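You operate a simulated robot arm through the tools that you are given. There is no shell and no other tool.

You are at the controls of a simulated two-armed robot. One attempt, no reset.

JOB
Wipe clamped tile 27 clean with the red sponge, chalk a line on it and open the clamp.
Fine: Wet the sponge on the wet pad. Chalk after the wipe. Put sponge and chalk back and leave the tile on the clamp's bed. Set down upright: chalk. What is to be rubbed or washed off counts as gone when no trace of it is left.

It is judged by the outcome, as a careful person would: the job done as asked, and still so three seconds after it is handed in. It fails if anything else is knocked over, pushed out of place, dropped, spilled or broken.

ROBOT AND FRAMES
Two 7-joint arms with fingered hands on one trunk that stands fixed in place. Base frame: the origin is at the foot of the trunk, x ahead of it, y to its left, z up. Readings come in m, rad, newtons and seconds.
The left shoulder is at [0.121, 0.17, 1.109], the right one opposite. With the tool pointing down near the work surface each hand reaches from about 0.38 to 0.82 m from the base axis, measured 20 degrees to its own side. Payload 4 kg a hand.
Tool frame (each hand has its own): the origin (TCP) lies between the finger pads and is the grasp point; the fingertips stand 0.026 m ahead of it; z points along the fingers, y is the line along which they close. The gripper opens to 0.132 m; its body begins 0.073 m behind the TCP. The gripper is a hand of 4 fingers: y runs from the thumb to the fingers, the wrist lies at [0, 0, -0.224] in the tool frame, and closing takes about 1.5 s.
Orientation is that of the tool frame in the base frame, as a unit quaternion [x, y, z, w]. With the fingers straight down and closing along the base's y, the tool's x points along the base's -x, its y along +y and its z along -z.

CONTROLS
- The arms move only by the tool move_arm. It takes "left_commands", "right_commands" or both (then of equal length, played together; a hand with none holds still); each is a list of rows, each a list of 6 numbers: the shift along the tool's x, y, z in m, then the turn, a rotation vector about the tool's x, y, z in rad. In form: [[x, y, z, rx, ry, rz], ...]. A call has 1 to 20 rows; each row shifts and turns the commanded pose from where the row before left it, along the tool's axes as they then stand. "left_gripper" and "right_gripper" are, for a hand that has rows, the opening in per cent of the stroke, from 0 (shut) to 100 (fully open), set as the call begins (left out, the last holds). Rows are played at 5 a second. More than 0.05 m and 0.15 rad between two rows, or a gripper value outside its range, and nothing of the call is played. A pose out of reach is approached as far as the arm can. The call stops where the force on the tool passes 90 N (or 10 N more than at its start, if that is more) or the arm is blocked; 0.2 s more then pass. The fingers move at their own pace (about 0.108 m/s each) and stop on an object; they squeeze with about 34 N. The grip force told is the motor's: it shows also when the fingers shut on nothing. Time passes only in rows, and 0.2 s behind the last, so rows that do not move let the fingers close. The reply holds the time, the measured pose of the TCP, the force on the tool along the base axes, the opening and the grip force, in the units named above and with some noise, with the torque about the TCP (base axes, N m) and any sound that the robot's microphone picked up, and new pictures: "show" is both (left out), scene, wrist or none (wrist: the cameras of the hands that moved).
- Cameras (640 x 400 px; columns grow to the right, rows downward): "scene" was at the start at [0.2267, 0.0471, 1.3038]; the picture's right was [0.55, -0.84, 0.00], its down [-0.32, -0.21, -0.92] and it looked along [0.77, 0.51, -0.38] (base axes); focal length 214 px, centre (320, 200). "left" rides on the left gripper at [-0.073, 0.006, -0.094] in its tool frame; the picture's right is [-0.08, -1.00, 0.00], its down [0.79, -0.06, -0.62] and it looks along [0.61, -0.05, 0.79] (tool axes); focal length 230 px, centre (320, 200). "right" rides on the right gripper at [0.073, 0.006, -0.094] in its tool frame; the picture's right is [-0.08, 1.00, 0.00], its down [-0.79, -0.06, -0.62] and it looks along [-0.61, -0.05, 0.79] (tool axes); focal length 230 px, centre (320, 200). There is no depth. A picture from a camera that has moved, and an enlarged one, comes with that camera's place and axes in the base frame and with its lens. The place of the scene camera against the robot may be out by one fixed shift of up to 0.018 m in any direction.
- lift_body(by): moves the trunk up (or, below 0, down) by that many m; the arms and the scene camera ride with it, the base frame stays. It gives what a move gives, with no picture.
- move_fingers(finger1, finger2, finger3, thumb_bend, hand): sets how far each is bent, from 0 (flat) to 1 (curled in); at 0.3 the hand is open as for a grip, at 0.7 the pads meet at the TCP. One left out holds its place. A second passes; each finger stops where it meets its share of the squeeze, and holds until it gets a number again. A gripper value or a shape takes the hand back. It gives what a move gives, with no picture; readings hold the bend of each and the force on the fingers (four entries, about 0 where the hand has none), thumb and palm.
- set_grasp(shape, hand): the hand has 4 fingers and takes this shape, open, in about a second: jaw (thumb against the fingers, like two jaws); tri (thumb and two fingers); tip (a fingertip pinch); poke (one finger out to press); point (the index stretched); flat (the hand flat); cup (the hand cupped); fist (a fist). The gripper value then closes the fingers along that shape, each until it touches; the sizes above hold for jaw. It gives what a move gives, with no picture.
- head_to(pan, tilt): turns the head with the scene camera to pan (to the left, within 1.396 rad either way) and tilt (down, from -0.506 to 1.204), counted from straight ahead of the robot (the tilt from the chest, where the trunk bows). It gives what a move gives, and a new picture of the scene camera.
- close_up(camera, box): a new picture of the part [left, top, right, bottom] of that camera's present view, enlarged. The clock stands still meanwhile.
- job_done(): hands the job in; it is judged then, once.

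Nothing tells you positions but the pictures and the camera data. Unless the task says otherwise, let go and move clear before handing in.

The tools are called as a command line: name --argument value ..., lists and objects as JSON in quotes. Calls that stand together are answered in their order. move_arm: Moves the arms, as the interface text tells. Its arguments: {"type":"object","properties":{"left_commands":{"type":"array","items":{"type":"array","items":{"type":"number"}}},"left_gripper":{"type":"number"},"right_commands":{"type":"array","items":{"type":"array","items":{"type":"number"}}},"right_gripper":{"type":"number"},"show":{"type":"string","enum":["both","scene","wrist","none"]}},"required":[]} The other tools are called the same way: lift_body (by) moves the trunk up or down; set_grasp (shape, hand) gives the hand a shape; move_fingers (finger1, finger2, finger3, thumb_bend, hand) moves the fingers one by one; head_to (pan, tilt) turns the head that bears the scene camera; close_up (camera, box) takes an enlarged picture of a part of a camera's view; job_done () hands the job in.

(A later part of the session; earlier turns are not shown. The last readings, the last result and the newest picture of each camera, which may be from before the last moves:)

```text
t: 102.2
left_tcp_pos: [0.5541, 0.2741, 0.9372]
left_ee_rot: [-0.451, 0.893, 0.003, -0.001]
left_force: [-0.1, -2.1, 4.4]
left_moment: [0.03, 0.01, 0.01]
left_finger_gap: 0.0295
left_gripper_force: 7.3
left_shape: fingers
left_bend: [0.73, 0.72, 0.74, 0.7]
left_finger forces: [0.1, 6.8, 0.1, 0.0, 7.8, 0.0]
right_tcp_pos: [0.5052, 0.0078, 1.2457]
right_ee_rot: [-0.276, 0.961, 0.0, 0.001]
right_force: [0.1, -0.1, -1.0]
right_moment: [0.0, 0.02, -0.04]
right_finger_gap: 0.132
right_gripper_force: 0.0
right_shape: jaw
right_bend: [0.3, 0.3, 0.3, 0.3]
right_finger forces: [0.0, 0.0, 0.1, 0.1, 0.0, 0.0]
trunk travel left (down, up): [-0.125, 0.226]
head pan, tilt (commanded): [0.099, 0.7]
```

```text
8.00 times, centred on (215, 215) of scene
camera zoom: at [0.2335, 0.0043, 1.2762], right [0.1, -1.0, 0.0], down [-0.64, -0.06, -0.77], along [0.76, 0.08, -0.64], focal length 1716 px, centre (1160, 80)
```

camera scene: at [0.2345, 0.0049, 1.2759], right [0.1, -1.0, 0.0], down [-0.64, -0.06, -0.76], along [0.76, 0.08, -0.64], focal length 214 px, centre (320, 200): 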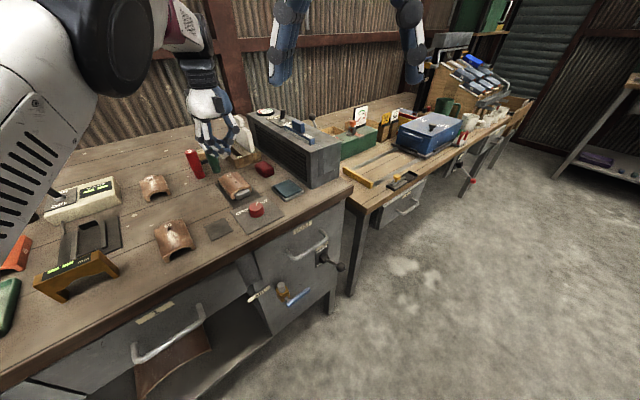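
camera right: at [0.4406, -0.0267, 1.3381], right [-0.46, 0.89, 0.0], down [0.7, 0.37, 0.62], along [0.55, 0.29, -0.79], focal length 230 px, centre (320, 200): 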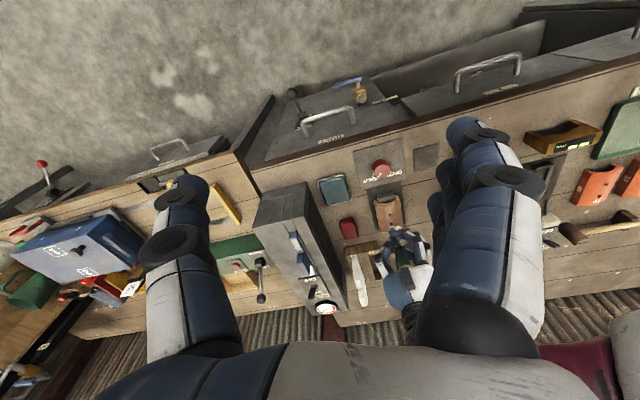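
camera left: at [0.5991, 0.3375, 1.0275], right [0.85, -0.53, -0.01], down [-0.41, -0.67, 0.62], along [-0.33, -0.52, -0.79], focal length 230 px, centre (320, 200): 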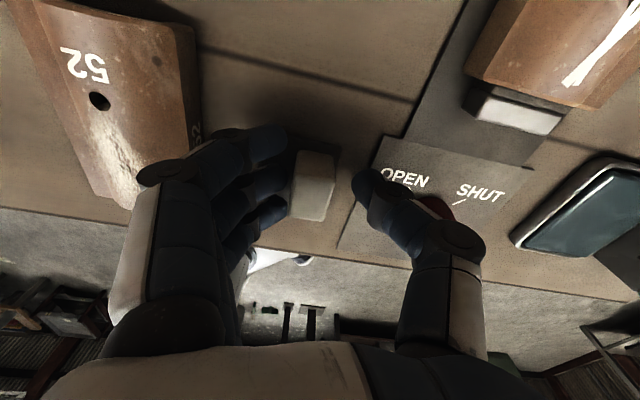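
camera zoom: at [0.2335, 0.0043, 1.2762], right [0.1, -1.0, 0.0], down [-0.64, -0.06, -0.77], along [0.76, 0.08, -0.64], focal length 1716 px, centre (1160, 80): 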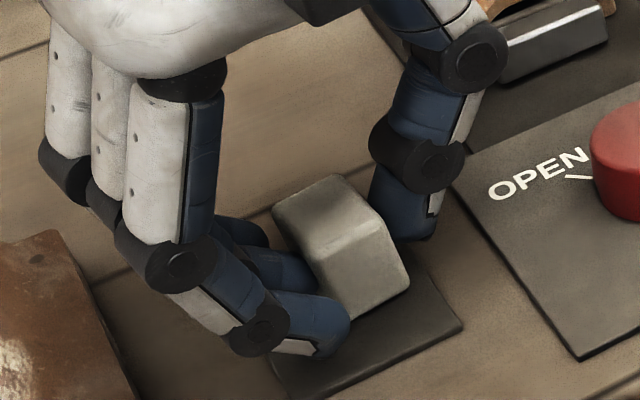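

That is a clean, upright, symmetric pinch. I'll lift just a little and check that it stays upright.

move_arm --left_commands '[[0, 0, -0.004, 0, 0, 0], [0, 0, -0.004, 0, 0, 0], [0, 0, 0, 0, 0, 0]]' --show "none"

close_up --camera "scene" --box '[185, 190, 245, 240]'

close_up --camera "left" --box '[220, 110, 420, 250]'

```text
t: 103.0
left_tcp_pos: [0.5551, 0.2758, 0.9459]
left_ee_rot: [-0.451, 0.892, 0.004, -0.001]
left_force: [0.2, -0.1, -0.4]
left_moment: [0.02, -0.01, -0.03]
left_finger_gap: 0.0296
left_gripper_force: 6.1
left_shape: fingers
left_bend: [0.73, 0.72, 0.74, 0.7]
left_finger forces: [0.0, 6.3, 0.0, 0.0, 6.2, 0.0]
right_tcp_pos: [0.5058, 0.008, 1.2457]
right_ee_rot: [-0.276, 0.961, 0.0, 0.001]
right_force: [0.2, 0.3, -0.2]
right_moment: [-0.02, 0.0, -0.01]
right_finger_gap: 0.1321
right_gripper_force: 0.0
right_shape: jaw
right_bend: [0.3, 0.3, 0.3, 0.3]
right_finger forces: [0.0, 0.1, 0.0, 0.0, 0.0, 0.0]
trunk travel left (down, up): [-0.125, 0.226]
head pan, tilt (commanded): [0.099, 0.7]
```

```text
8.00 times, centred on (215, 215) of scene
camera zoom: at [0.2339, 0.0046, 1.2761], right [0.1, -1.0, 0.0], down [-0.64, -0.06, -0.76], along [0.76, 0.08, -0.64], focal length 1716 px, centre (1160, 80)
```

zoom: 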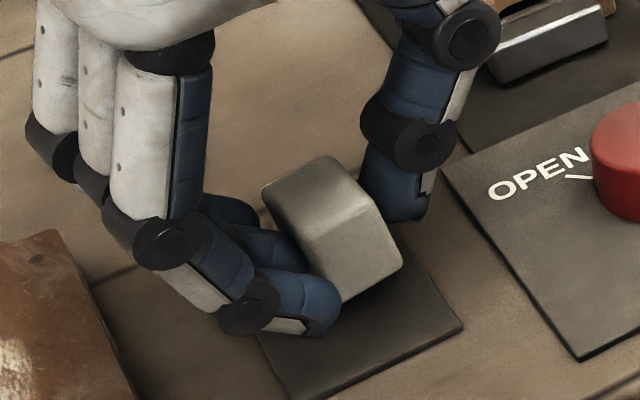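

```text
2.86 times, centred on (320, 180) of left
camera zoom: at [0.5948, 0.3347, 1.0388], right [0.85, -0.53, -0.01], down [-0.41, -0.67, 0.62], along [-0.33, -0.52, -0.79], focal length 657 px, centre (320, 257)
```

zoom: 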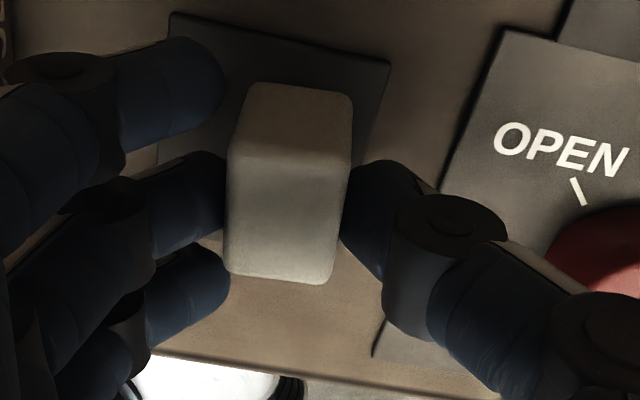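

It lifts cleanly and stays upright (within about 5°). Now I'll carry it gently to the tile, so that its centre is over the ridge by the rear hole.

move_arm --left_commands '[[0, 0, -0.025, 0, 0, 0], [0, 0, -0.025, 0, 0, 0], [0, 0, -0.025, 0, 0, 0], [-0.0244, -0.0223, 0, 0, 0, 0], [-0.0244, -0.0223, 0, 0, 0, 0], [-0.0244, -0.0223, 0, 0, 0, 0], [-0.0244, -0.0223, 0, 0, 0, 0], [-0.0243, -0.0221, 0, 0, 0, 0], [0, 0, 0, 0, 0, 0], [0, 0, 0, 0, 0, 0]]' --show "wrist"

close_up --camera "scene" --box '[200, 130, 260, 180]'

close_up --camera "left" --box '[220, 60, 420, 250]'

```text
t: 105.2
left_tcp_pos: [0.7183, 0.3076, 1.0203]
left_ee_rot: [-0.451, 0.893, 0.003, -0.003]
left_force: [-0.3, 0.5, -0.9]
left_moment: [0.01, 0.01, -0.01]
left_finger_gap: 0.0296
left_gripper_force: 6.3
left_shape: fingers
left_bend: [0.73, 0.72, 0.74, 0.7]
left_finger forces: [0.0, 6.1, 0.0, 0.0, 6.1, 0.0]
right_tcp_pos: [0.5057, 0.0075, 1.2449]
right_ee_rot: [-0.276, 0.961, 0.0, 0.0]
right_force: [-0.1, -0.6, 0.0]
right_moment: [-0.01, 0.04, -0.01]
right_finger_gap: 0.132
right_gripper_force: 0.1
right_shape: jaw
right_bend: [0.3, 0.3, 0.3, 0.3]
right_finger forces: [0.1, 0.0, 0.0, 0.0, 0.0, 0.0]
trunk travel left (down, up): [-0.125, 0.226]
head pan, tilt (commanded): [0.099, 0.7]
camera left: at [0.7579, 0.3676, 1.1119], right [0.85, -0.53, -0.01], down [-0.41, -0.67, 0.62], along [-0.33, -0.52, -0.79], focal length 230 px, centre (320, 200)
```

left: 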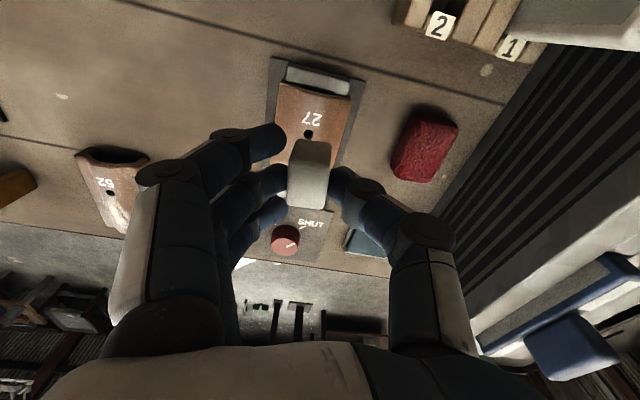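

```text
8.00 times, centred on (230, 155) of scene
camera zoom: at [0.2342, 0.0048, 1.276], right [0.1, -1.0, 0.0], down [-0.64, -0.06, -0.76], along [0.76, 0.08, -0.64], focal length 1716 px, centre (1040, 560)
```

zoom: 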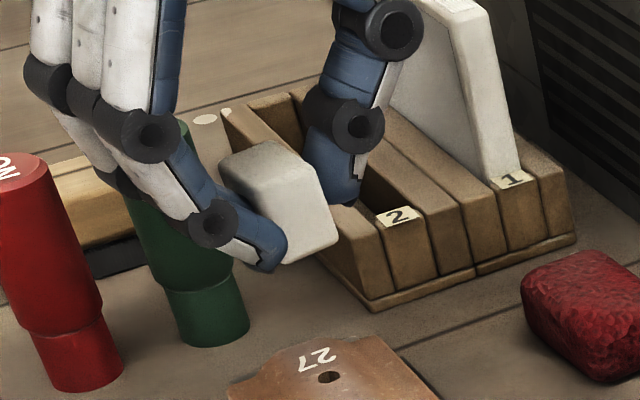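

```text
2.11 times, centred on (320, 155) of left
camera zoom: at [0.7579, 0.3676, 1.1119], right [0.85, -0.53, -0.01], down [-0.41, -0.67, 0.62], along [-0.33, -0.52, -0.79], focal length 484 px, centre (320, 295)
```

zoom: 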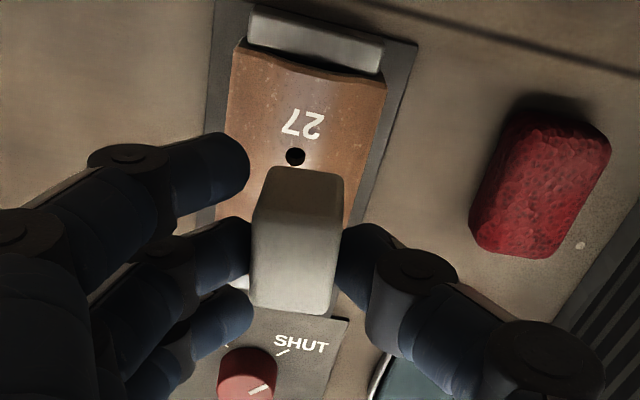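

The grip is ideal now: the chalk stands upright over the rear hole. Lowering to contact.

move_arm --left_commands '[[0, 0, 0.02, 0, 0, 0], [0, 0, 0.02, 0, 0, 0], [0, 0, 0.008, 0, 0, 0], [0, 0, 0, 0, 0, 0]]' --show "none"

move_arm --left_commands '[[0, 0, 0.002, 0, 0, 0], [0, 0, 0, 0, 0, 0]]' --show "none"

move_arm --left_commands '[[0, 0, 0.002, 0, 0, 0], [0, 0, 0, 0, 0, 0]]' --show "none"

```text
t: 106.2
left_tcp_pos: [0.715, 0.3067, 0.9715]
left_ee_rot: [-0.45, 0.893, 0.003, -0.002]
left_force: [-0.1, 0.1, 0.5]
left_moment: [-0.01, 0.01, 0.02]
left_finger_gap: 0.03
left_gripper_force: 6.1
left_shape: fingers
left_bend: [0.73, 0.72, 0.74, 0.7]
left_finger forces: [0.0, 6.1, 0.0, 0.0, 6.1, 0.0]
right_tcp_pos: [0.5061, 0.0076, 1.2458]
right_ee_rot: [-0.276, 0.961, 0.001, 0.001]
right_force: [0.6, -0.1, 0.6]
right_moment: [-0.02, 0.0, 0.01]
right_finger_gap: 0.1318
right_gripper_force: 0.1
right_shape: jaw
right_bend: [0.3, 0.3, 0.3, 0.3]
right_finger forces: [0.0, 0.1, 0.1, 0.1, 0.0, 0.1]
trunk travel left (down, up): [-0.125, 0.226]
head pan, tilt (commanded): [0.099, 0.7]
```

```text
t: 106.8
left_tcp_pos: [0.7174, 0.307, 0.969]
left_ee_rot: [-0.451, 0.893, 0.003, -0.001]
left_force: [0.1, -0.3, -0.5]
left_moment: [0.0, -0.01, -0.01]
left_finger_gap: 0.0295
left_gripper_force: 6.2
left_shape: fingers
left_bend: [0.73, 0.72, 0.74, 0.7]
left_finger forces: [0.0, 6.2, 0.0, 0.1, 6.1, 0.0]
right_tcp_pos: [0.5055, 0.0069, 1.2467]
right_ee_rot: [-0.275, 0.961, 0.001, 0.001]
right_force: [-0.9, -0.7, 0.1]
right_moment: [0.01, 0.03, -0.02]
right_finger_gap: 0.132
right_gripper_force: 0.1
right_shape: jaw
right_bend: [0.3, 0.3, 0.3, 0.3]
right_finger forces: [0.0, 0.0, 0.1, 0.0, 0.0, 0.1]
trunk travel left (down, up): [-0.125, 0.226]
head pan, tilt (commanded): [0.099, 0.7]
```

```text
t: 107.4
left_tcp_pos: [0.7168, 0.3066, 0.9675]
left_ee_rot: [-0.451, 0.893, 0.003, -0.002]
left_force: [-0.3, 0.1, -0.1]
left_moment: [0.04, 0.04, 0.02]
left_finger_gap: 0.0297
left_gripper_force: 6.3
left_shape: fingers
left_bend: [0.73, 0.72, 0.74, 0.7]
left_finger forces: [0.1, 6.1, 0.1, 0.0, 6.1, 0.0]
right_tcp_pos: [0.5046, 0.0079, 1.2449]
right_ee_rot: [-0.276, 0.961, 0.001, 0.002]
right_force: [0.7, -0.2, 1.0]
right_moment: [0.02, 0.0, 0.03]
right_finger_gap: 0.1317
right_gripper_force: 0.1
right_shape: jaw
right_bend: [0.3, 0.3, 0.3, 0.3]
right_finger forces: [0.0, 0.0, 0.1, 0.1, 0.1, 0.0]
trunk travel left (down, up): [-0.125, 0.226]
head pan, tilt (commanded): [0.099, 0.7]
```

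move_arm --left_commands '[[0, 0, 0.0015, 0, 0, 0], [0, 0, 0, 0, 0, 0]]' --show "none"

move_arm --left_commands '[[0, 0, 0.0015, 0, 0, 0], [0, 0, 0, 0, 0, 0]]' --show "none"

close_up --camera "scene" --box '[205, 145, 265, 195]'

```text
t: 108.0
left_tcp_pos: [0.716, 0.3074, 0.9668]
left_ee_rot: [-0.451, 0.893, 0.002, -0.001]
left_force: [0.3, -0.3, 2.2]
left_moment: [0.02, -0.01, 0.01]
left_finger_gap: 0.0297
left_gripper_force: 6.4
left_shape: fingers
left_bend: [0.73, 0.72, 0.74, 0.7]
left_finger forces: [0.0, 6.2, 0.1, 0.0, 6.7, 0.1]
right_tcp_pos: [0.5052, 0.0081, 1.2467]
right_ee_rot: [-0.277, 0.961, 0.0, 0.001]
right_force: [0.1, -0.3, -0.5]
right_moment: [0.01, 0.04, 0.0]
right_finger_gap: 0.1321
right_gripper_force: 0.0
right_shape: jaw
right_bend: [0.3, 0.3, 0.3, 0.3]
right_finger forces: [0.0, 0.0, 0.0, 0.1, 0.0, 0.0]
trunk travel left (down, up): [-0.125, 0.226]
head pan, tilt (commanded): [0.099, 0.7]
```

```text
t: 108.6
left_tcp_pos: [0.7162, 0.3063, 0.965]
left_ee_rot: [-0.451, 0.893, 0.003, -0.001]
left_force: [1.2, 0.0, 6.2]
left_moment: [0.05, 0.07, -0.04]
left_finger_gap: 0.0296
left_gripper_force: 7.4
left_shape: fingers
left_bend: [0.73, 0.72, 0.74, 0.7]
left_finger forces: [0.0, 6.9, 0.1, 0.1, 8.2, 0.1]
right_tcp_pos: [0.5049, 0.0059, 1.2455]
right_ee_rot: [-0.276, 0.961, 0.001, 0.001]
right_force: [-0.3, -0.2, 0.6]
right_moment: [-0.02, 0.01, 0.02]
right_finger_gap: 0.132
right_gripper_force: 0.1
right_shape: jaw
right_bend: [0.3, 0.3, 0.3, 0.3]
right_finger forces: [0.1, 0.1, 0.0, 0.1, 0.1, 0.1]
trunk travel left (down, up): [-0.125, 0.226]
head pan, tilt (commanded): [0.099, 0.7]
```

```text
8.00 times, centred on (235, 170) of scene
camera zoom: at [0.2332, 0.0043, 1.2763], right [0.1, -1.0, 0.0], down [-0.64, -0.06, -0.77], along [0.76, 0.08, -0.64], focal length 1716 px, centre (1000, 440)
```

zoom: 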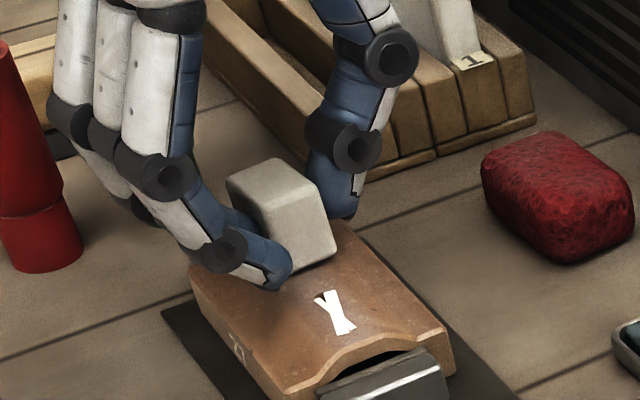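

Contact at about 6 N with the chalk upright. Drawing toward the front.

move_arm --left_commands '[[0.005, 0.0008, 0, 0, 0, 0], [0.005, 0.0008, 0, 0, 0, 0], [0.005, 0.0008, 0, 0, 0, 0], [0.005, 0.0008, 0, 0, 0, 0], [0.005, 0.0008, 0, 0, 0, 0], [0.005, 0.0008, 0, 0, 0, 0], [0.005, 0.0008, 0, 0, 0, 0], [0.005, 0.0008, 0, 0, 0, 0], [0.004, 0.0006, 0, 0, 0, 0], [0, 0, 0, 0, 0, 0]]' --show "none"

close_up --camera "scene" --box '[205, 145, 265, 195]'

close_up --camera "right" --box '[370, 180, 430, 240]'

```text
t: 110.8
left_tcp_pos: [0.6843, 0.2766, 0.9644]
left_ee_rot: [-0.451, 0.892, 0.002, -0.002]
left_force: [0.6, 0.9, 4.7]
left_moment: [0.05, 0.01, -0.03]
left_finger_gap: 0.0299
left_gripper_force: 7.7
left_shape: fingers
left_bend: [0.73, 0.72, 0.74, 0.7]
left_finger forces: [0.1, 7.4, 0.0, 0.0, 7.6, 0.0]
right_tcp_pos: [0.5048, 0.0074, 1.2465]
right_ee_rot: [-0.275, 0.961, 0.001, 0.0]
right_force: [1.1, 1.1, 0.1]
right_moment: [0.0, 0.01, -0.04]
right_finger_gap: 0.1319
right_gripper_force: 0.0
right_shape: jaw
right_bend: [0.3, 0.3, 0.3, 0.3]
right_finger forces: [0.0, 0.0, 0.1, 0.0, 0.0, 0.1]
trunk travel left (down, up): [-0.125, 0.226]
head pan, tilt (commanded): [0.099, 0.7]
```

```text
8.00 times, centred on (235, 170) of scene
camera zoom: at [0.2334, 0.0045, 1.2762], right [0.1, -1.0, 0.0], down [-0.64, -0.06, -0.77], along [0.76, 0.08, -0.64], focal length 1716 px, centre (1000, 440)
```

zoom: 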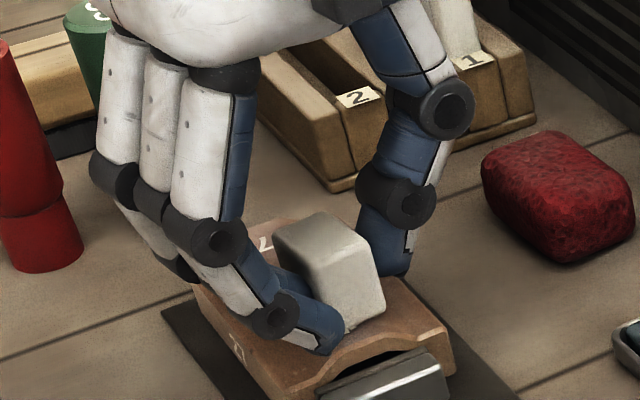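

```text
6.67 times, centred on (400, 210) of right
camera zoom: at [0.4401, -0.0267, 1.3381], right [-0.46, 0.89, 0.0], down [0.7, 0.36, 0.62], along [0.55, 0.29, -0.79], focal length 1534 px, centre (-213, 133)
```

zoom: 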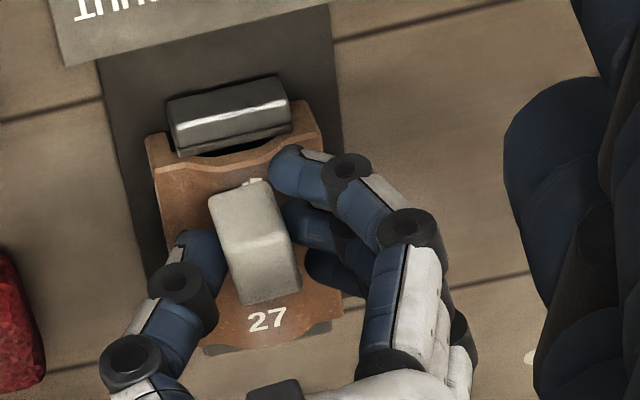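

move_arm --left_commands '[[0, 0, -0.025, 0, 0, 0], [0, 0, -0.025, 0, 0, 0], [0, 0, 0, 0, 0, 0]]' --show "none"

close_up --camera "scene" --box '[205, 145, 265, 195]'

close_up --camera "right" --box '[370, 180, 430, 240]'

```text
t: 111.6
left_tcp_pos: [0.6842, 0.2748, 1.0145]
left_ee_rot: [-0.451, 0.892, 0.003, -0.001]
left_force: [-0.7, 0.3, -0.4]
left_moment: [-0.02, 0.03, 0.01]
left_finger_gap: 0.0299
left_gripper_force: 6.3
left_shape: fingers
left_bend: [0.73, 0.72, 0.74, 0.7]
left_finger forces: [0.0, 6.1, 0.0, 0.1, 6.2, 0.0]
right_tcp_pos: [0.5044, 0.0071, 1.2454]
right_ee_rot: [-0.276, 0.961, 0.0, 0.001]
right_force: [0.0, 0.6, -0.1]
right_moment: [-0.01, -0.02, 0.0]
right_finger_gap: 0.1322
right_gripper_force: 0.0
right_shape: jaw
right_bend: [0.3, 0.3, 0.3, 0.3]
right_finger forces: [0.0, 0.0, 0.1, 0.1, 0.1, 0.0]
trunk travel left (down, up): [-0.125, 0.226]
head pan, tilt (commanded): [0.099, 0.7]
```

```text
8.00 times, centred on (235, 170) of scene
camera zoom: at [0.2341, 0.0046, 1.2759], right [0.1, -1.0, 0.0], down [-0.64, -0.06, -0.76], along [0.76, 0.08, -0.64], focal length 1716 px, centre (1000, 440)
```

zoom: 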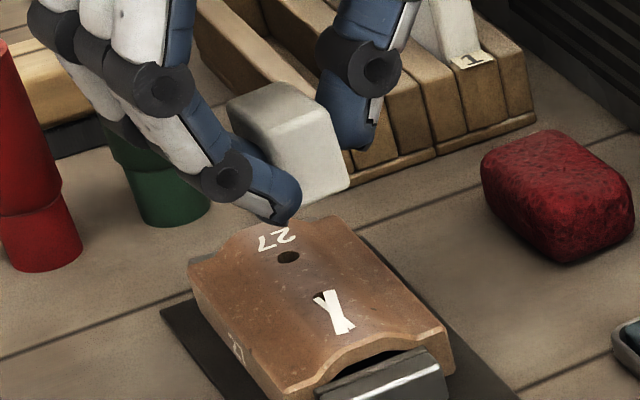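

```text
6.67 times, centred on (400, 210) of right
camera zoom: at [0.441, -0.0266, 1.3376], right [-0.46, 0.89, 0.0], down [0.7, 0.36, 0.62], along [0.55, 0.29, -0.79], focal length 1534 px, centre (-213, 133)
```

zoom: 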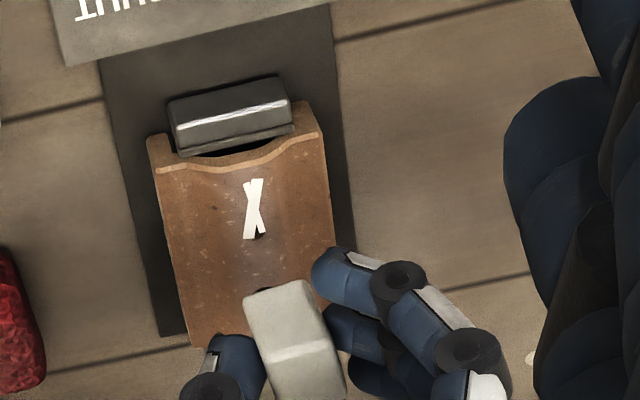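

Even a clean 5–6 N stroke left nothing, while the earlier one at about 10 N did mark, so it seems the chalk needs a firmer press. I'll tighten the pinch slightly and check it stays upright.

move_fingers --hand "left" --thumb_bend 0.745

close_up --camera "left" --box '[220, 60, 420, 250]'

close_up --camera "scene" --box '[205, 145, 265, 195]'

```text
t: 112.6
left_tcp_pos: [0.6843, 0.277, 1.0149]
left_ee_rot: [-0.451, 0.893, 0.002, -0.002]
left_force: [-0.2, -0.7, -0.3]
left_moment: [-0.02, 0.04, 0.01]
left_finger_gap: 0.0298
left_gripper_force: 7.3
left_shape: fingers
left_bend: [0.73, 0.72, 0.74, 0.7]
left_finger forces: [0.0, 7.0, 0.0, 0.0, 7.0, 0.0]
right_tcp_pos: [0.5048, 0.0072, 1.2475]
right_ee_rot: [-0.275, 0.961, 0.0, 0.002]
right_force: [-0.3, 0.1, -0.1]
right_moment: [-0.04, -0.02, -0.01]
right_finger_gap: 0.132
right_gripper_force: 0.1
right_shape: jaw
right_bend: [0.3, 0.3, 0.3, 0.3]
right_finger forces: [0.0, 0.0, 0.0, 0.0, 0.1, 0.0]
trunk travel left (down, up): [-0.125, 0.226]
head pan, tilt (commanded): [0.099, 0.7]
```

```text
2.11 times, centred on (320, 155) of left
camera zoom: at [0.7245, 0.3364, 1.1082], right [0.85, -0.53, -0.01], down [-0.41, -0.67, 0.62], along [-0.33, -0.52, -0.79], focal length 484 px, centre (320, 295)
```

zoom: 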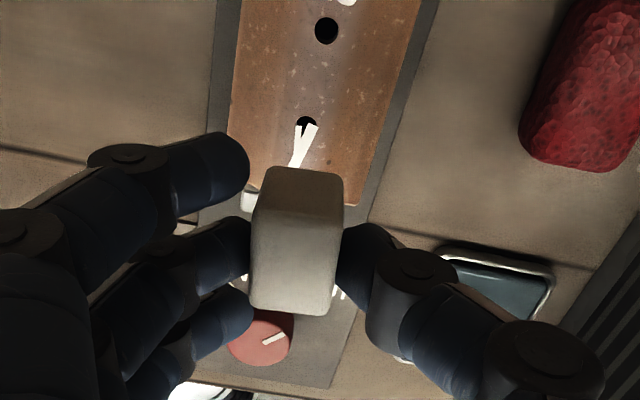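

```text
8.00 times, centred on (235, 170) of scene
camera zoom: at [0.2338, 0.0046, 1.2761], right [0.1, -1.0, 0.0], down [-0.64, -0.06, -0.76], along [0.76, 0.08, -0.64], focal length 1716 px, centre (1000, 440)
```

zoom: 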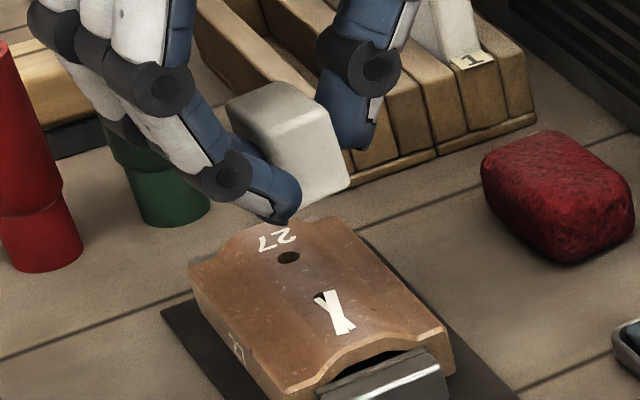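

move_fingers --hand "left" --finger2 0.77 --thumb_bend 0.77

close_up --camera "left" --box '[220, 60, 420, 250]'

close_up --camera "scene" --box '[205, 145, 265, 195]'

```text
t: 113.6
left_tcp_pos: [0.6839, 0.2756, 1.0138]
left_ee_rot: [-0.451, 0.893, 0.003, -0.002]
left_force: [0.5, 0.4, 0.5]
left_moment: [-0.03, -0.01, -0.03]
left_finger_gap: 0.0293
left_gripper_force: 11.3
left_shape: fingers
left_bend: [0.73, 0.71, 0.74, 0.71]
left_finger forces: [0.0, 11.9, 0.0, 0.1, 11.8, 0.0]
right_tcp_pos: [0.5048, 0.0069, 1.2471]
right_ee_rot: [-0.276, 0.961, 0.001, 0.0]
right_force: [-0.7, -0.7, -0.3]
right_moment: [-0.02, 0.0, 0.01]
right_finger_gap: 0.1318
right_gripper_force: 0.2
right_shape: jaw
right_bend: [0.3, 0.3, 0.3, 0.3]
right_finger forces: [0.0, 0.0, 0.0, 0.1, 0.1, 0.0]
trunk travel left (down, up): [-0.125, 0.226]
head pan, tilt (commanded): [0.099, 0.7]
```

```text
2.11 times, centred on (320, 155) of left
camera zoom: at [0.7245, 0.3363, 1.1082], right [0.85, -0.53, -0.01], down [-0.41, -0.67, 0.62], along [-0.33, -0.52, -0.79], focal length 484 px, centre (320, 295)
```

zoom: 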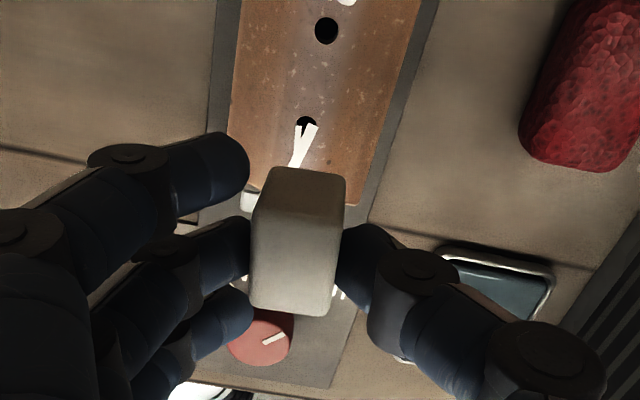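

```text
8.00 times, centred on (235, 170) of scene
camera zoom: at [0.2338, 0.0046, 1.2761], right [0.1, -1.0, 0.0], down [-0.64, -0.06, -0.76], along [0.76, 0.08, -0.64], focal length 1716 px, centre (1000, 440)
```

zoom: 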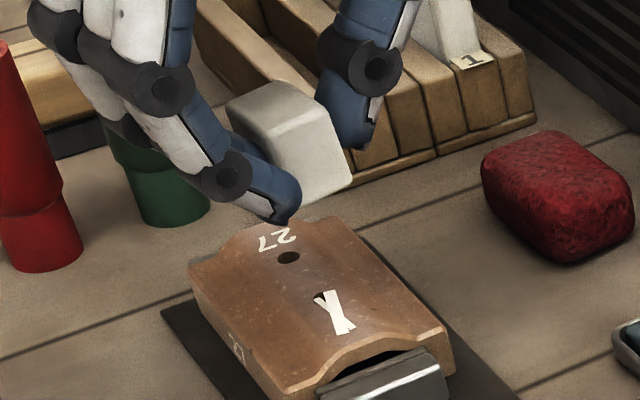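

Grip is now about 12 N and the chalk is still upright. I'll repeat the stroke with a firmer press of about 10 N.

move_arm --left_commands '[[-0.0217, -0.0033, 0, 0, 0, 0], [-0.0217, -0.0033, 0, 0, 0, 0], [0, 0, 0.025, 0, 0, 0], [0, 0, 0.022, 0, 0, 0], [0, 0, 0.003, 0, 0, 0], [0, 0, 0, 0, 0, 0]]' --show "none"

move_arm --left_commands '[[0, 0, 0.0015, 0, 0, 0], [0, 0, 0, 0, 0, 0]]' --show "none"

```text
t: 115.0
left_tcp_pos: [0.7155, 0.3055, 0.9659]
left_ee_rot: [-0.451, 0.893, 0.003, 0.0]
left_force: [0.9, 1.0, 3.3]
left_moment: [0.04, 0.0, 0.02]
left_finger_gap: 0.0293
left_gripper_force: 11.6
left_shape: fingers
left_bend: [0.73, 0.71, 0.74, 0.71]
left_finger forces: [0.1, 12.1, 0.0, 0.0, 12.6, 0.0]
right_tcp_pos: [0.5045, 0.0074, 1.2462]
right_ee_rot: [-0.275, 0.961, 0.0, 0.002]
right_force: [0.6, 0.2, -0.2]
right_moment: [0.02, 0.0, -0.03]
right_finger_gap: 0.1319
right_gripper_force: 0.0
right_shape: jaw
right_bend: [0.3, 0.3, 0.3, 0.3]
right_finger forces: [0.1, 0.1, 0.0, 0.0, 0.0, 0.1]
trunk travel left (down, up): [-0.125, 0.226]
head pan, tilt (commanded): [0.099, 0.7]
```

```text
t: 115.6
left_tcp_pos: [0.7157, 0.3061, 0.9653]
left_ee_rot: [-0.45, 0.893, 0.002, -0.001]
left_force: [2.1, 0.0, 8.9]
left_moment: [0.04, 0.02, -0.01]
left_finger_gap: 0.0291
left_gripper_force: 12.9
left_shape: fingers
left_bend: [0.73, 0.72, 0.74, 0.71]
left_finger forces: [0.0, 12.5, 0.0, 0.0, 14.5, 0.1]
right_tcp_pos: [0.5048, 0.0084, 1.2468]
right_ee_rot: [-0.276, 0.961, 0.0, 0.002]
right_force: [-0.6, 0.7, -0.2]
right_moment: [0.01, -0.02, 0.0]
right_finger_gap: 0.1318
right_gripper_force: 0.1
right_shape: jaw
right_bend: [0.3, 0.3, 0.3, 0.3]
right_finger forces: [0.0, 0.0, 0.0, 0.0, 0.0, 0.0]
trunk travel left (down, up): [-0.125, 0.226]
head pan, tilt (commanded): [0.099, 0.7]
```

move_arm --left_commands '[[0, 0, 0.0007, 0, 0, 0], [0.004, 0.0006, 0, 0, 0, 0], [0.004, 0.0006, 0, 0, 0, 0], [0.004, 0.0006, 0, 0, 0, 0], [0.004, 0.0006, 0, 0, 0, 0], [0.004, 0.0006, 0, 0, 0, 0], [0, 0, 0, 0, 0, 0]]' --show "none"

move_arm --left_commands '[[0.004, 0.0006, 0, 0, 0, 0], [0.004, 0.0006, 0, 0, 0, 0], [0.004, 0.0006, 0, 0, 0, 0], [0.004, 0.0006, 0, 0, 0, 0], [0.004, 0.0006, 0, 0, 0, 0], [0.004, 0.0006, 0, 0, 0, 0], [0, 0, 0, 0, 0, 0]]' --show "none"

close_up --camera "right" --box '[370, 180, 430, 240]'

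close_up --camera "scene" --box '[205, 145, 265, 195]'

```text
t: 117.2
left_tcp_pos: [0.7022, 0.2928, 0.9633]
left_ee_rot: [-0.45, 0.893, 0.003, -0.001]
left_force: [1.2, 0.9, 6.1]
left_moment: [0.13, 0.04, 0.0]
left_finger_gap: 0.029
left_gripper_force: 13.3
left_shape: fingers
left_bend: [0.73, 0.72, 0.74, 0.72]
left_finger forces: [0.0, 13.3, 0.1, 0.0, 12.8, 0.1]
right_tcp_pos: [0.5029, 0.0072, 1.2457]
right_ee_rot: [-0.276, 0.961, 0.0, 0.001]
right_force: [-0.1, -0.7, 0.2]
right_moment: [0.05, 0.01, -0.02]
right_finger_gap: 0.1321
right_gripper_force: 0.0
right_shape: jaw
right_bend: [0.3, 0.3, 0.3, 0.3]
right_finger forces: [0.0, 0.0, 0.0, 0.1, 0.0, 0.0]
trunk travel left (down, up): [-0.125, 0.226]
head pan, tilt (commanded): [0.099, 0.7]
```

```text
t: 118.8
left_tcp_pos: [0.6834, 0.275, 0.9628]
left_ee_rot: [-0.45, 0.893, 0.003, -0.002]
left_force: [0.4, 0.2, 3.7]
left_moment: [0.03, 0.03, -0.05]
left_finger_gap: 0.0292
left_gripper_force: 12.0
left_shape: fingers
left_bend: [0.73, 0.72, 0.74, 0.72]
left_finger forces: [0.0, 12.2, 0.0, 0.0, 12.1, 0.1]
right_tcp_pos: [0.5056, 0.0072, 1.2457]
right_ee_rot: [-0.276, 0.961, 0.001, 0.002]
right_force: [-0.2, 0.5, -0.2]
right_moment: [0.0, -0.02, 0.0]
right_finger_gap: 0.1316
right_gripper_force: 0.0
right_shape: jaw
right_bend: [0.3, 0.3, 0.3, 0.3]
right_finger forces: [0.0, 0.0, 0.0, 0.1, 0.0, 0.0]
trunk travel left (down, up): [-0.125, 0.226]
head pan, tilt (commanded): [0.099, 0.7]
```

```text
6.67 times, centred on (400, 210) of right
camera zoom: at [0.4402, -0.0267, 1.338], right [-0.46, 0.89, 0.0], down [0.7, 0.36, 0.62], along [0.55, 0.29, -0.79], focal length 1534 px, centre (-213, 133)
```

zoom: 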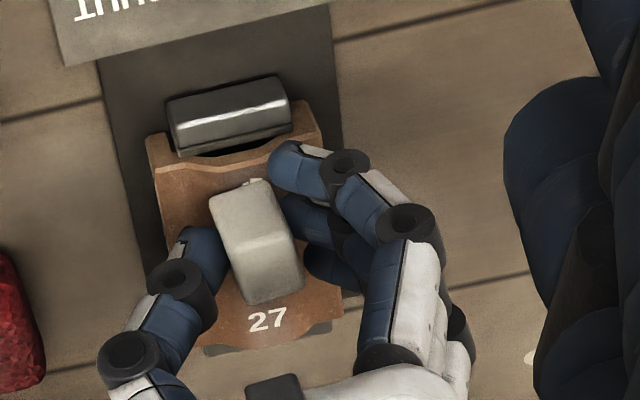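

```text
8.00 times, centred on (235, 170) of scene
camera zoom: at [0.2335, 0.0045, 1.2762], right [0.1, -1.0, 0.0], down [-0.64, -0.06, -0.77], along [0.76, 0.08, -0.64], focal length 1716 px, centre (1000, 440)
```

zoom: 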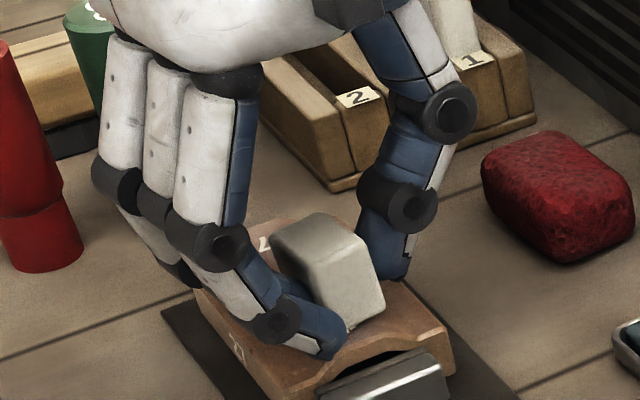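

move_arm --left_commands '[[0, 0, -0.025, 0, 0, 0], [-0.025, -0.025, -0.025, 0, 0, 0], [0, 0, 0, 0, 0, 0]]' --show "none"

close_up --camera "right" --box '[375, 185, 415, 225]'

close_up --camera "scene" --box '[220, 165, 260, 195]'

```text
t: 119.6
left_tcp_pos: [0.7192, 0.2801, 1.0143]
left_ee_rot: [-0.451, 0.892, 0.002, 0.0]
left_force: [0.3, -0.4, 0.1]
left_moment: [0.04, 0.04, 0.04]
left_finger_gap: 0.0286
left_gripper_force: 11.7
left_shape: fingers
left_bend: [0.73, 0.72, 0.74, 0.72]
left_finger forces: [0.0, 11.2, 0.0, 0.0, 11.2, 0.0]
right_tcp_pos: [0.5035, 0.0073, 1.2466]
right_ee_rot: [-0.276, 0.961, 0.0, 0.001]
right_force: [0.1, -0.3, 0.9]
right_moment: [0.02, -0.01, 0.0]
right_finger_gap: 0.1321
right_gripper_force: 0.1
right_shape: jaw
right_bend: [0.3, 0.3, 0.3, 0.3]
right_finger forces: [0.0, 0.0, 0.1, 0.0, 0.1, 0.1]
trunk travel left (down, up): [-0.125, 0.226]
head pan, tilt (commanded): [0.099, 0.7]
```

```text
10.00 times, centred on (395, 205) of right
camera zoom: at [0.4394, -0.027, 1.3386], right [-0.46, 0.89, 0.0], down [0.7, 0.36, 0.62], along [0.55, 0.29, -0.79], focal length 2301 px, centre (-430, 150)
```

zoom: 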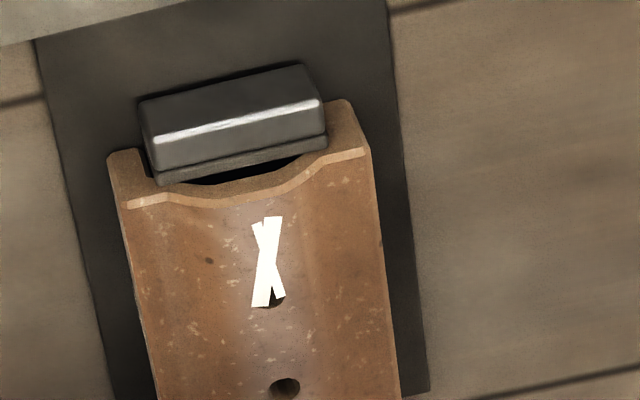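

```text
13.33 times, centred on (240, 180) of scene
camera zoom: at [0.2328, 0.0042, 1.2764], right [0.1, -1.0, 0.0], down [-0.64, -0.06, -0.77], along [0.76, 0.08, -0.64], focal length 2860 px, centre (1387, 467)
```

zoom: 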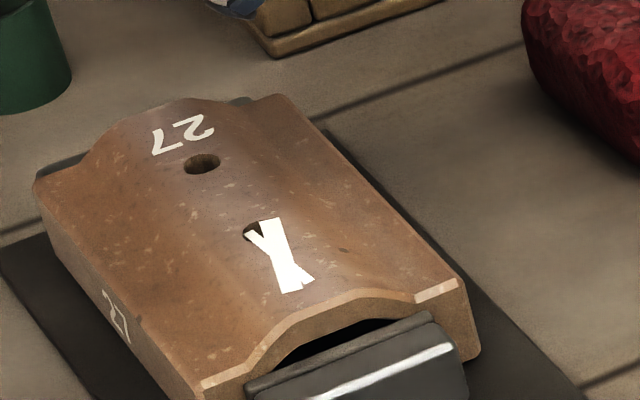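

Six strokes on, the mark hasn't changed since it appeared, so the line counts as drawn: a bold white mark along the ridge from the front hole. Next I put the chalk back on its plate, turning it square first.

move_arm --left_commands '[[0.02715, 0.0336, 0, 0, 0, 0], [0.02715, 0.0336, 0, 0, 0, 0], [0.02715, 0.0336, 0, 0, 0, 0], [0.02715, 0.0335, 0, 0, 0, 0], [0, 0, 0, 0, 0, 0.075], [0, 0, 0, 0, 0, 0.075], [0, 0, 0.025, 0, 0, 0], [0, 0, 0.02, 0, 0, 0], [0, 0, 0, 0, 0, 0]]' --show "wrist"

close_up --camera "left" --box '[220, 90, 420, 250]'

close_up --camera "scene" --box '[185, 180, 255, 240]'

```text
t: 121.6
left_tcp_pos: [0.5475, 0.2727, 0.9686]
left_ee_rot: [-0.383, 0.924, 0.003, -0.001]
left_force: [0.9, -0.7, -1.4]
left_moment: [-0.03, 0.01, 0.02]
left_finger_gap: 0.0289
left_gripper_force: 11.1
left_shape: fingers
left_bend: [0.73, 0.72, 0.74, 0.72]
left_finger forces: [0.0, 11.1, 0.1, 0.0, 11.1, 0.1]
right_tcp_pos: [0.5042, 0.0083, 1.2458]
right_ee_rot: [-0.276, 0.961, 0.001, 0.002]
right_force: [0.8, 1.1, -0.3]
right_moment: [0.01, -0.02, -0.01]
right_finger_gap: 0.1318
right_gripper_force: 0.2
right_shape: jaw
right_bend: [0.3, 0.3, 0.3, 0.3]
right_finger forces: [0.0, 0.0, 0.0, 0.1, 0.0, 0.1]
trunk travel left (down, up): [-0.125, 0.226]
head pan, tilt (commanded): [0.099, 0.7]
camera left: at [0.596, 0.3272, 1.062], right [0.76, -0.65, -0.01], down [-0.51, -0.6, 0.62], along [-0.4, -0.47, -0.79], focal length 230 px, centre (320, 200)
```

left: 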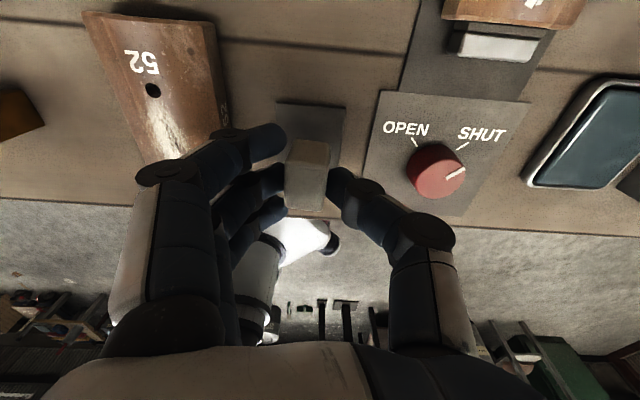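

```text
2.50 times, centred on (320, 170) of left
camera zoom: at [0.596, 0.3272, 1.062], right [0.76, -0.65, -0.01], down [-0.51, -0.6, 0.62], along [-0.4, -0.47, -0.79], focal length 575 px, centre (320, 275)
```

zoom: 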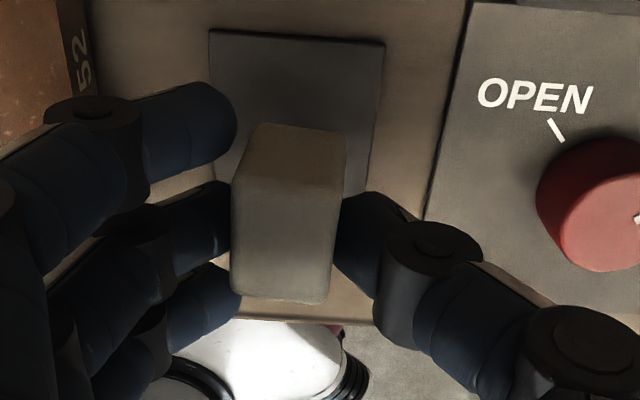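

```text
6.67 times, centred on (220, 210) of scene
camera zoom: at [0.2337, 0.0046, 1.2762], right [0.1, -1.0, 0.0], down [-0.64, -0.06, -0.77], along [0.76, 0.08, -0.64], focal length 1430 px, centre (987, 133)
```

zoom: 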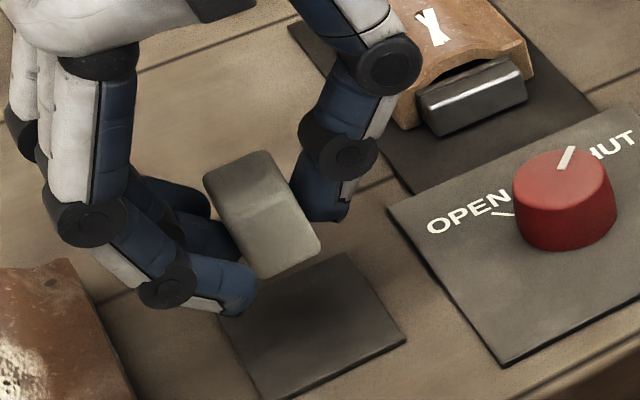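

move_arm --left_commands '[[0.0005, -0.0015, 0.01, 0, 0, 0], [0, 0, 0.013, 0, 0, 0], [0, 0, 0, 0, 0, 0]]' --show "none"

move_arm --left_commands '[[0, 0, 0.003, 0, 0, 0], [0, 0, 0.002, 0, 0, 0], [0, 0, 0, 0, 0, 0]]' --show "none"

close_up --camera "scene" --box '[185, 180, 255, 240]'

```text
t: 122.4
left_tcp_pos: [0.5466, 0.2708, 0.9465]
left_ee_rot: [-0.382, 0.924, 0.002, -0.001]
left_force: [-1.0, -0.9, 0.9]
left_moment: [-0.01, 0.0, -0.03]
left_finger_gap: 0.0286
left_gripper_force: 10.8
left_shape: fingers
left_bend: [0.73, 0.72, 0.74, 0.72]
left_finger forces: [0.1, 11.1, 0.0, 0.0, 11.1, 0.0]
right_tcp_pos: [0.5047, 0.0077, 1.2459]
right_ee_rot: [-0.276, 0.961, 0.001, 0.0]
right_force: [-0.1, -1.0, 0.8]
right_moment: [0.03, 0.0, 0.0]
right_finger_gap: 0.1319
right_gripper_force: 0.1
right_shape: jaw
right_bend: [0.3, 0.3, 0.3, 0.3]
right_finger forces: [0.1, 0.0, 0.0, 0.0, 0.0, 0.0]
trunk travel left (down, up): [-0.125, 0.226]
head pan, tilt (commanded): [0.099, 0.7]
```

```text
t: 123.2
left_tcp_pos: [0.5465, 0.2717, 0.9409]
left_ee_rot: [-0.383, 0.924, 0.004, -0.001]
left_force: [0.5, -0.6, -0.5]
left_moment: [-0.01, 0.01, 0.0]
left_finger_gap: 0.0289
left_gripper_force: 10.6
left_shape: fingers
left_bend: [0.73, 0.72, 0.74, 0.72]
left_finger forces: [0.0, 11.2, 0.0, 0.0, 11.2, 0.1]
right_tcp_pos: [0.5044, 0.0072, 1.2464]
right_ee_rot: [-0.276, 0.961, 0.001, 0.002]
right_force: [-0.2, -0.2, -0.1]
right_moment: [0.02, -0.02, 0.0]
right_finger_gap: 0.1316
right_gripper_force: 0.0
right_shape: jaw
right_bend: [0.3, 0.3, 0.3, 0.3]
right_finger forces: [0.0, 0.0, 0.0, 0.1, 0.0, 0.1]
trunk travel left (down, up): [-0.125, 0.226]
head pan, tilt (commanded): [0.099, 0.7]
```

```text
6.67 times, centred on (220, 210) of scene
camera zoom: at [0.2338, 0.0046, 1.2761], right [0.1, -1.0, 0.0], down [-0.64, -0.06, -0.76], along [0.76, 0.08, -0.64], focal length 1430 px, centre (987, 133)
```

zoom: 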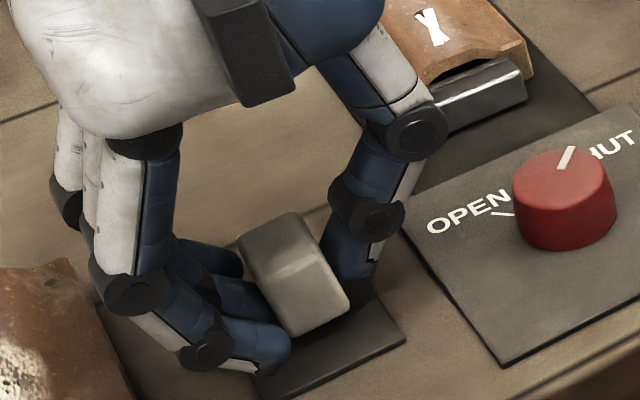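

move_arm --left_commands '[[0, 0, 0.002, 0, 0, 0], [0, 0, 0, 0, 0, 0]]' --show "none"

move_arm --left_commands '[[0, 0, 0.002, 0, 0, 0], [0, 0, 0, 0, 0, 0]]' --show "none"

close_up --camera "scene" --box '[185, 190, 245, 240]'

```text
t: 123.8
left_tcp_pos: [0.5479, 0.2705, 0.939]
left_ee_rot: [-0.383, 0.924, 0.002, -0.001]
left_force: [-0.3, 0.5, -0.2]
left_moment: [0.01, 0.03, 0.04]
left_finger_gap: 0.0288
left_gripper_force: 11.2
left_shape: fingers
left_bend: [0.73, 0.72, 0.74, 0.72]
left_finger forces: [0.0, 11.2, 0.0, 0.0, 11.2, 0.0]
right_tcp_pos: [0.5049, 0.0084, 1.2454]
right_ee_rot: [-0.276, 0.961, 0.0, 0.001]
right_force: [0.1, 0.1, 0.6]
right_moment: [0.02, -0.02, 0.01]
right_finger_gap: 0.132
right_gripper_force: 0.1
right_shape: jaw
right_bend: [0.3, 0.3, 0.3, 0.3]
right_finger forces: [0.1, 0.1, 0.0, 0.0, 0.0, 0.0]
trunk travel left (down, up): [-0.125, 0.226]
head pan, tilt (commanded): [0.099, 0.7]
```

```text
t: 124.4
left_tcp_pos: [0.5467, 0.2714, 0.9365]
left_ee_rot: [-0.383, 0.924, 0.003, -0.002]
left_force: [0.3, -0.3, 0.0]
left_moment: [0.02, 0.0, -0.03]
left_finger_gap: 0.0288
left_gripper_force: 10.9
left_shape: fingers
left_bend: [0.73, 0.72, 0.74, 0.72]
left_finger forces: [0.1, 11.2, 0.0, 0.1, 11.2, 0.1]
right_tcp_pos: [0.5045, 0.0079, 1.2456]
right_ee_rot: [-0.276, 0.961, 0.0, 0.001]
right_force: [0.9, -0.1, 0.0]
right_moment: [0.04, 0.02, 0.01]
right_finger_gap: 0.1318
right_gripper_force: 0.1
right_shape: jaw
right_bend: [0.3, 0.3, 0.3, 0.3]
right_finger forces: [0.0, 0.0, 0.1, 0.0, 0.1, 0.0]
trunk travel left (down, up): [-0.125, 0.226]
head pan, tilt (commanded): [0.099, 0.7]
```

```text
8.00 times, centred on (215, 215) of scene
camera zoom: at [0.2338, 0.0046, 1.2761], right [0.1, -1.0, 0.0], down [-0.64, -0.06, -0.76], along [0.76, 0.08, -0.64], focal length 1716 px, centre (1160, 80)
```

zoom: 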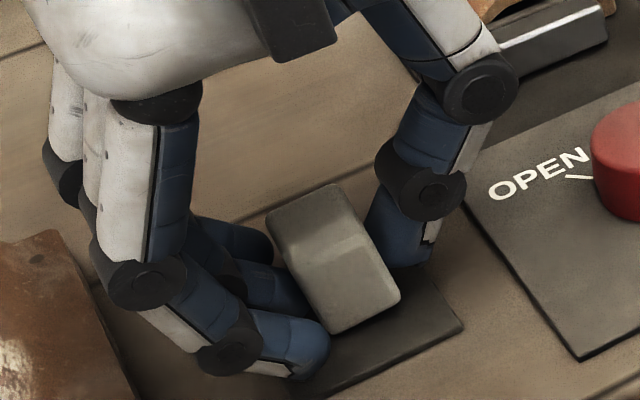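

move_arm --left_commands '[[0, 0, 0.0015, 0, 0, 0], [0, 0, 0, 0, 0, 0]]' --show "none"

move_arm --left_commands '[[0, 0, 0.0015, 0, 0, 0], [0, 0, 0, 0, 0, 0]]' --show "none"

```text
t: 125.0
left_tcp_pos: [0.5482, 0.2713, 0.9358]
left_ee_rot: [-0.383, 0.924, 0.002, -0.001]
left_force: [-0.2, -0.1, 1.9]
left_moment: [0.03, 0.05, -0.01]
left_finger_gap: 0.0288
left_gripper_force: 11.5
left_shape: fingers
left_bend: [0.73, 0.72, 0.74, 0.72]
left_finger forces: [0.0, 11.2, 0.0, 0.0, 11.6, 0.0]
right_tcp_pos: [0.5037, 0.0065, 1.2461]
right_ee_rot: [-0.276, 0.961, 0.001, 0.001]
right_force: [0.6, 0.1, 0.1]
right_moment: [0.01, 0.01, 0.0]
right_finger_gap: 0.1319
right_gripper_force: 0.0
right_shape: jaw
right_bend: [0.3, 0.3, 0.3, 0.3]
right_finger forces: [0.0, 0.1, 0.0, 0.0, 0.0, 0.0]
trunk travel left (down, up): [-0.125, 0.226]
head pan, tilt (commanded): [0.099, 0.7]
```

```text
t: 125.6
left_tcp_pos: [0.547, 0.271, 0.9347]
left_ee_rot: [-0.383, 0.924, 0.003, 0.0]
left_force: [0.8, -0.9, 7.2]
left_moment: [0.08, 0.06, -0.01]
left_finger_gap: 0.0289
left_gripper_force: 13.1
left_shape: fingers
left_bend: [0.73, 0.72, 0.74, 0.72]
left_finger forces: [0.0, 12.1, 0.0, 0.0, 13.7, 0.0]
right_tcp_pos: [0.5057, 0.0069, 1.2454]
right_ee_rot: [-0.275, 0.961, 0.0, 0.001]
right_force: [0.2, 0.0, -0.1]
right_moment: [0.01, -0.02, 0.0]
right_finger_gap: 0.1318
right_gripper_force: 0.2
right_shape: jaw
right_bend: [0.3, 0.3, 0.3, 0.3]
right_finger forces: [0.0, 0.0, 0.0, 0.0, 0.0, 0.0]
trunk travel left (down, up): [-0.125, 0.226]
head pan, tilt (commanded): [0.099, 0.7]
```

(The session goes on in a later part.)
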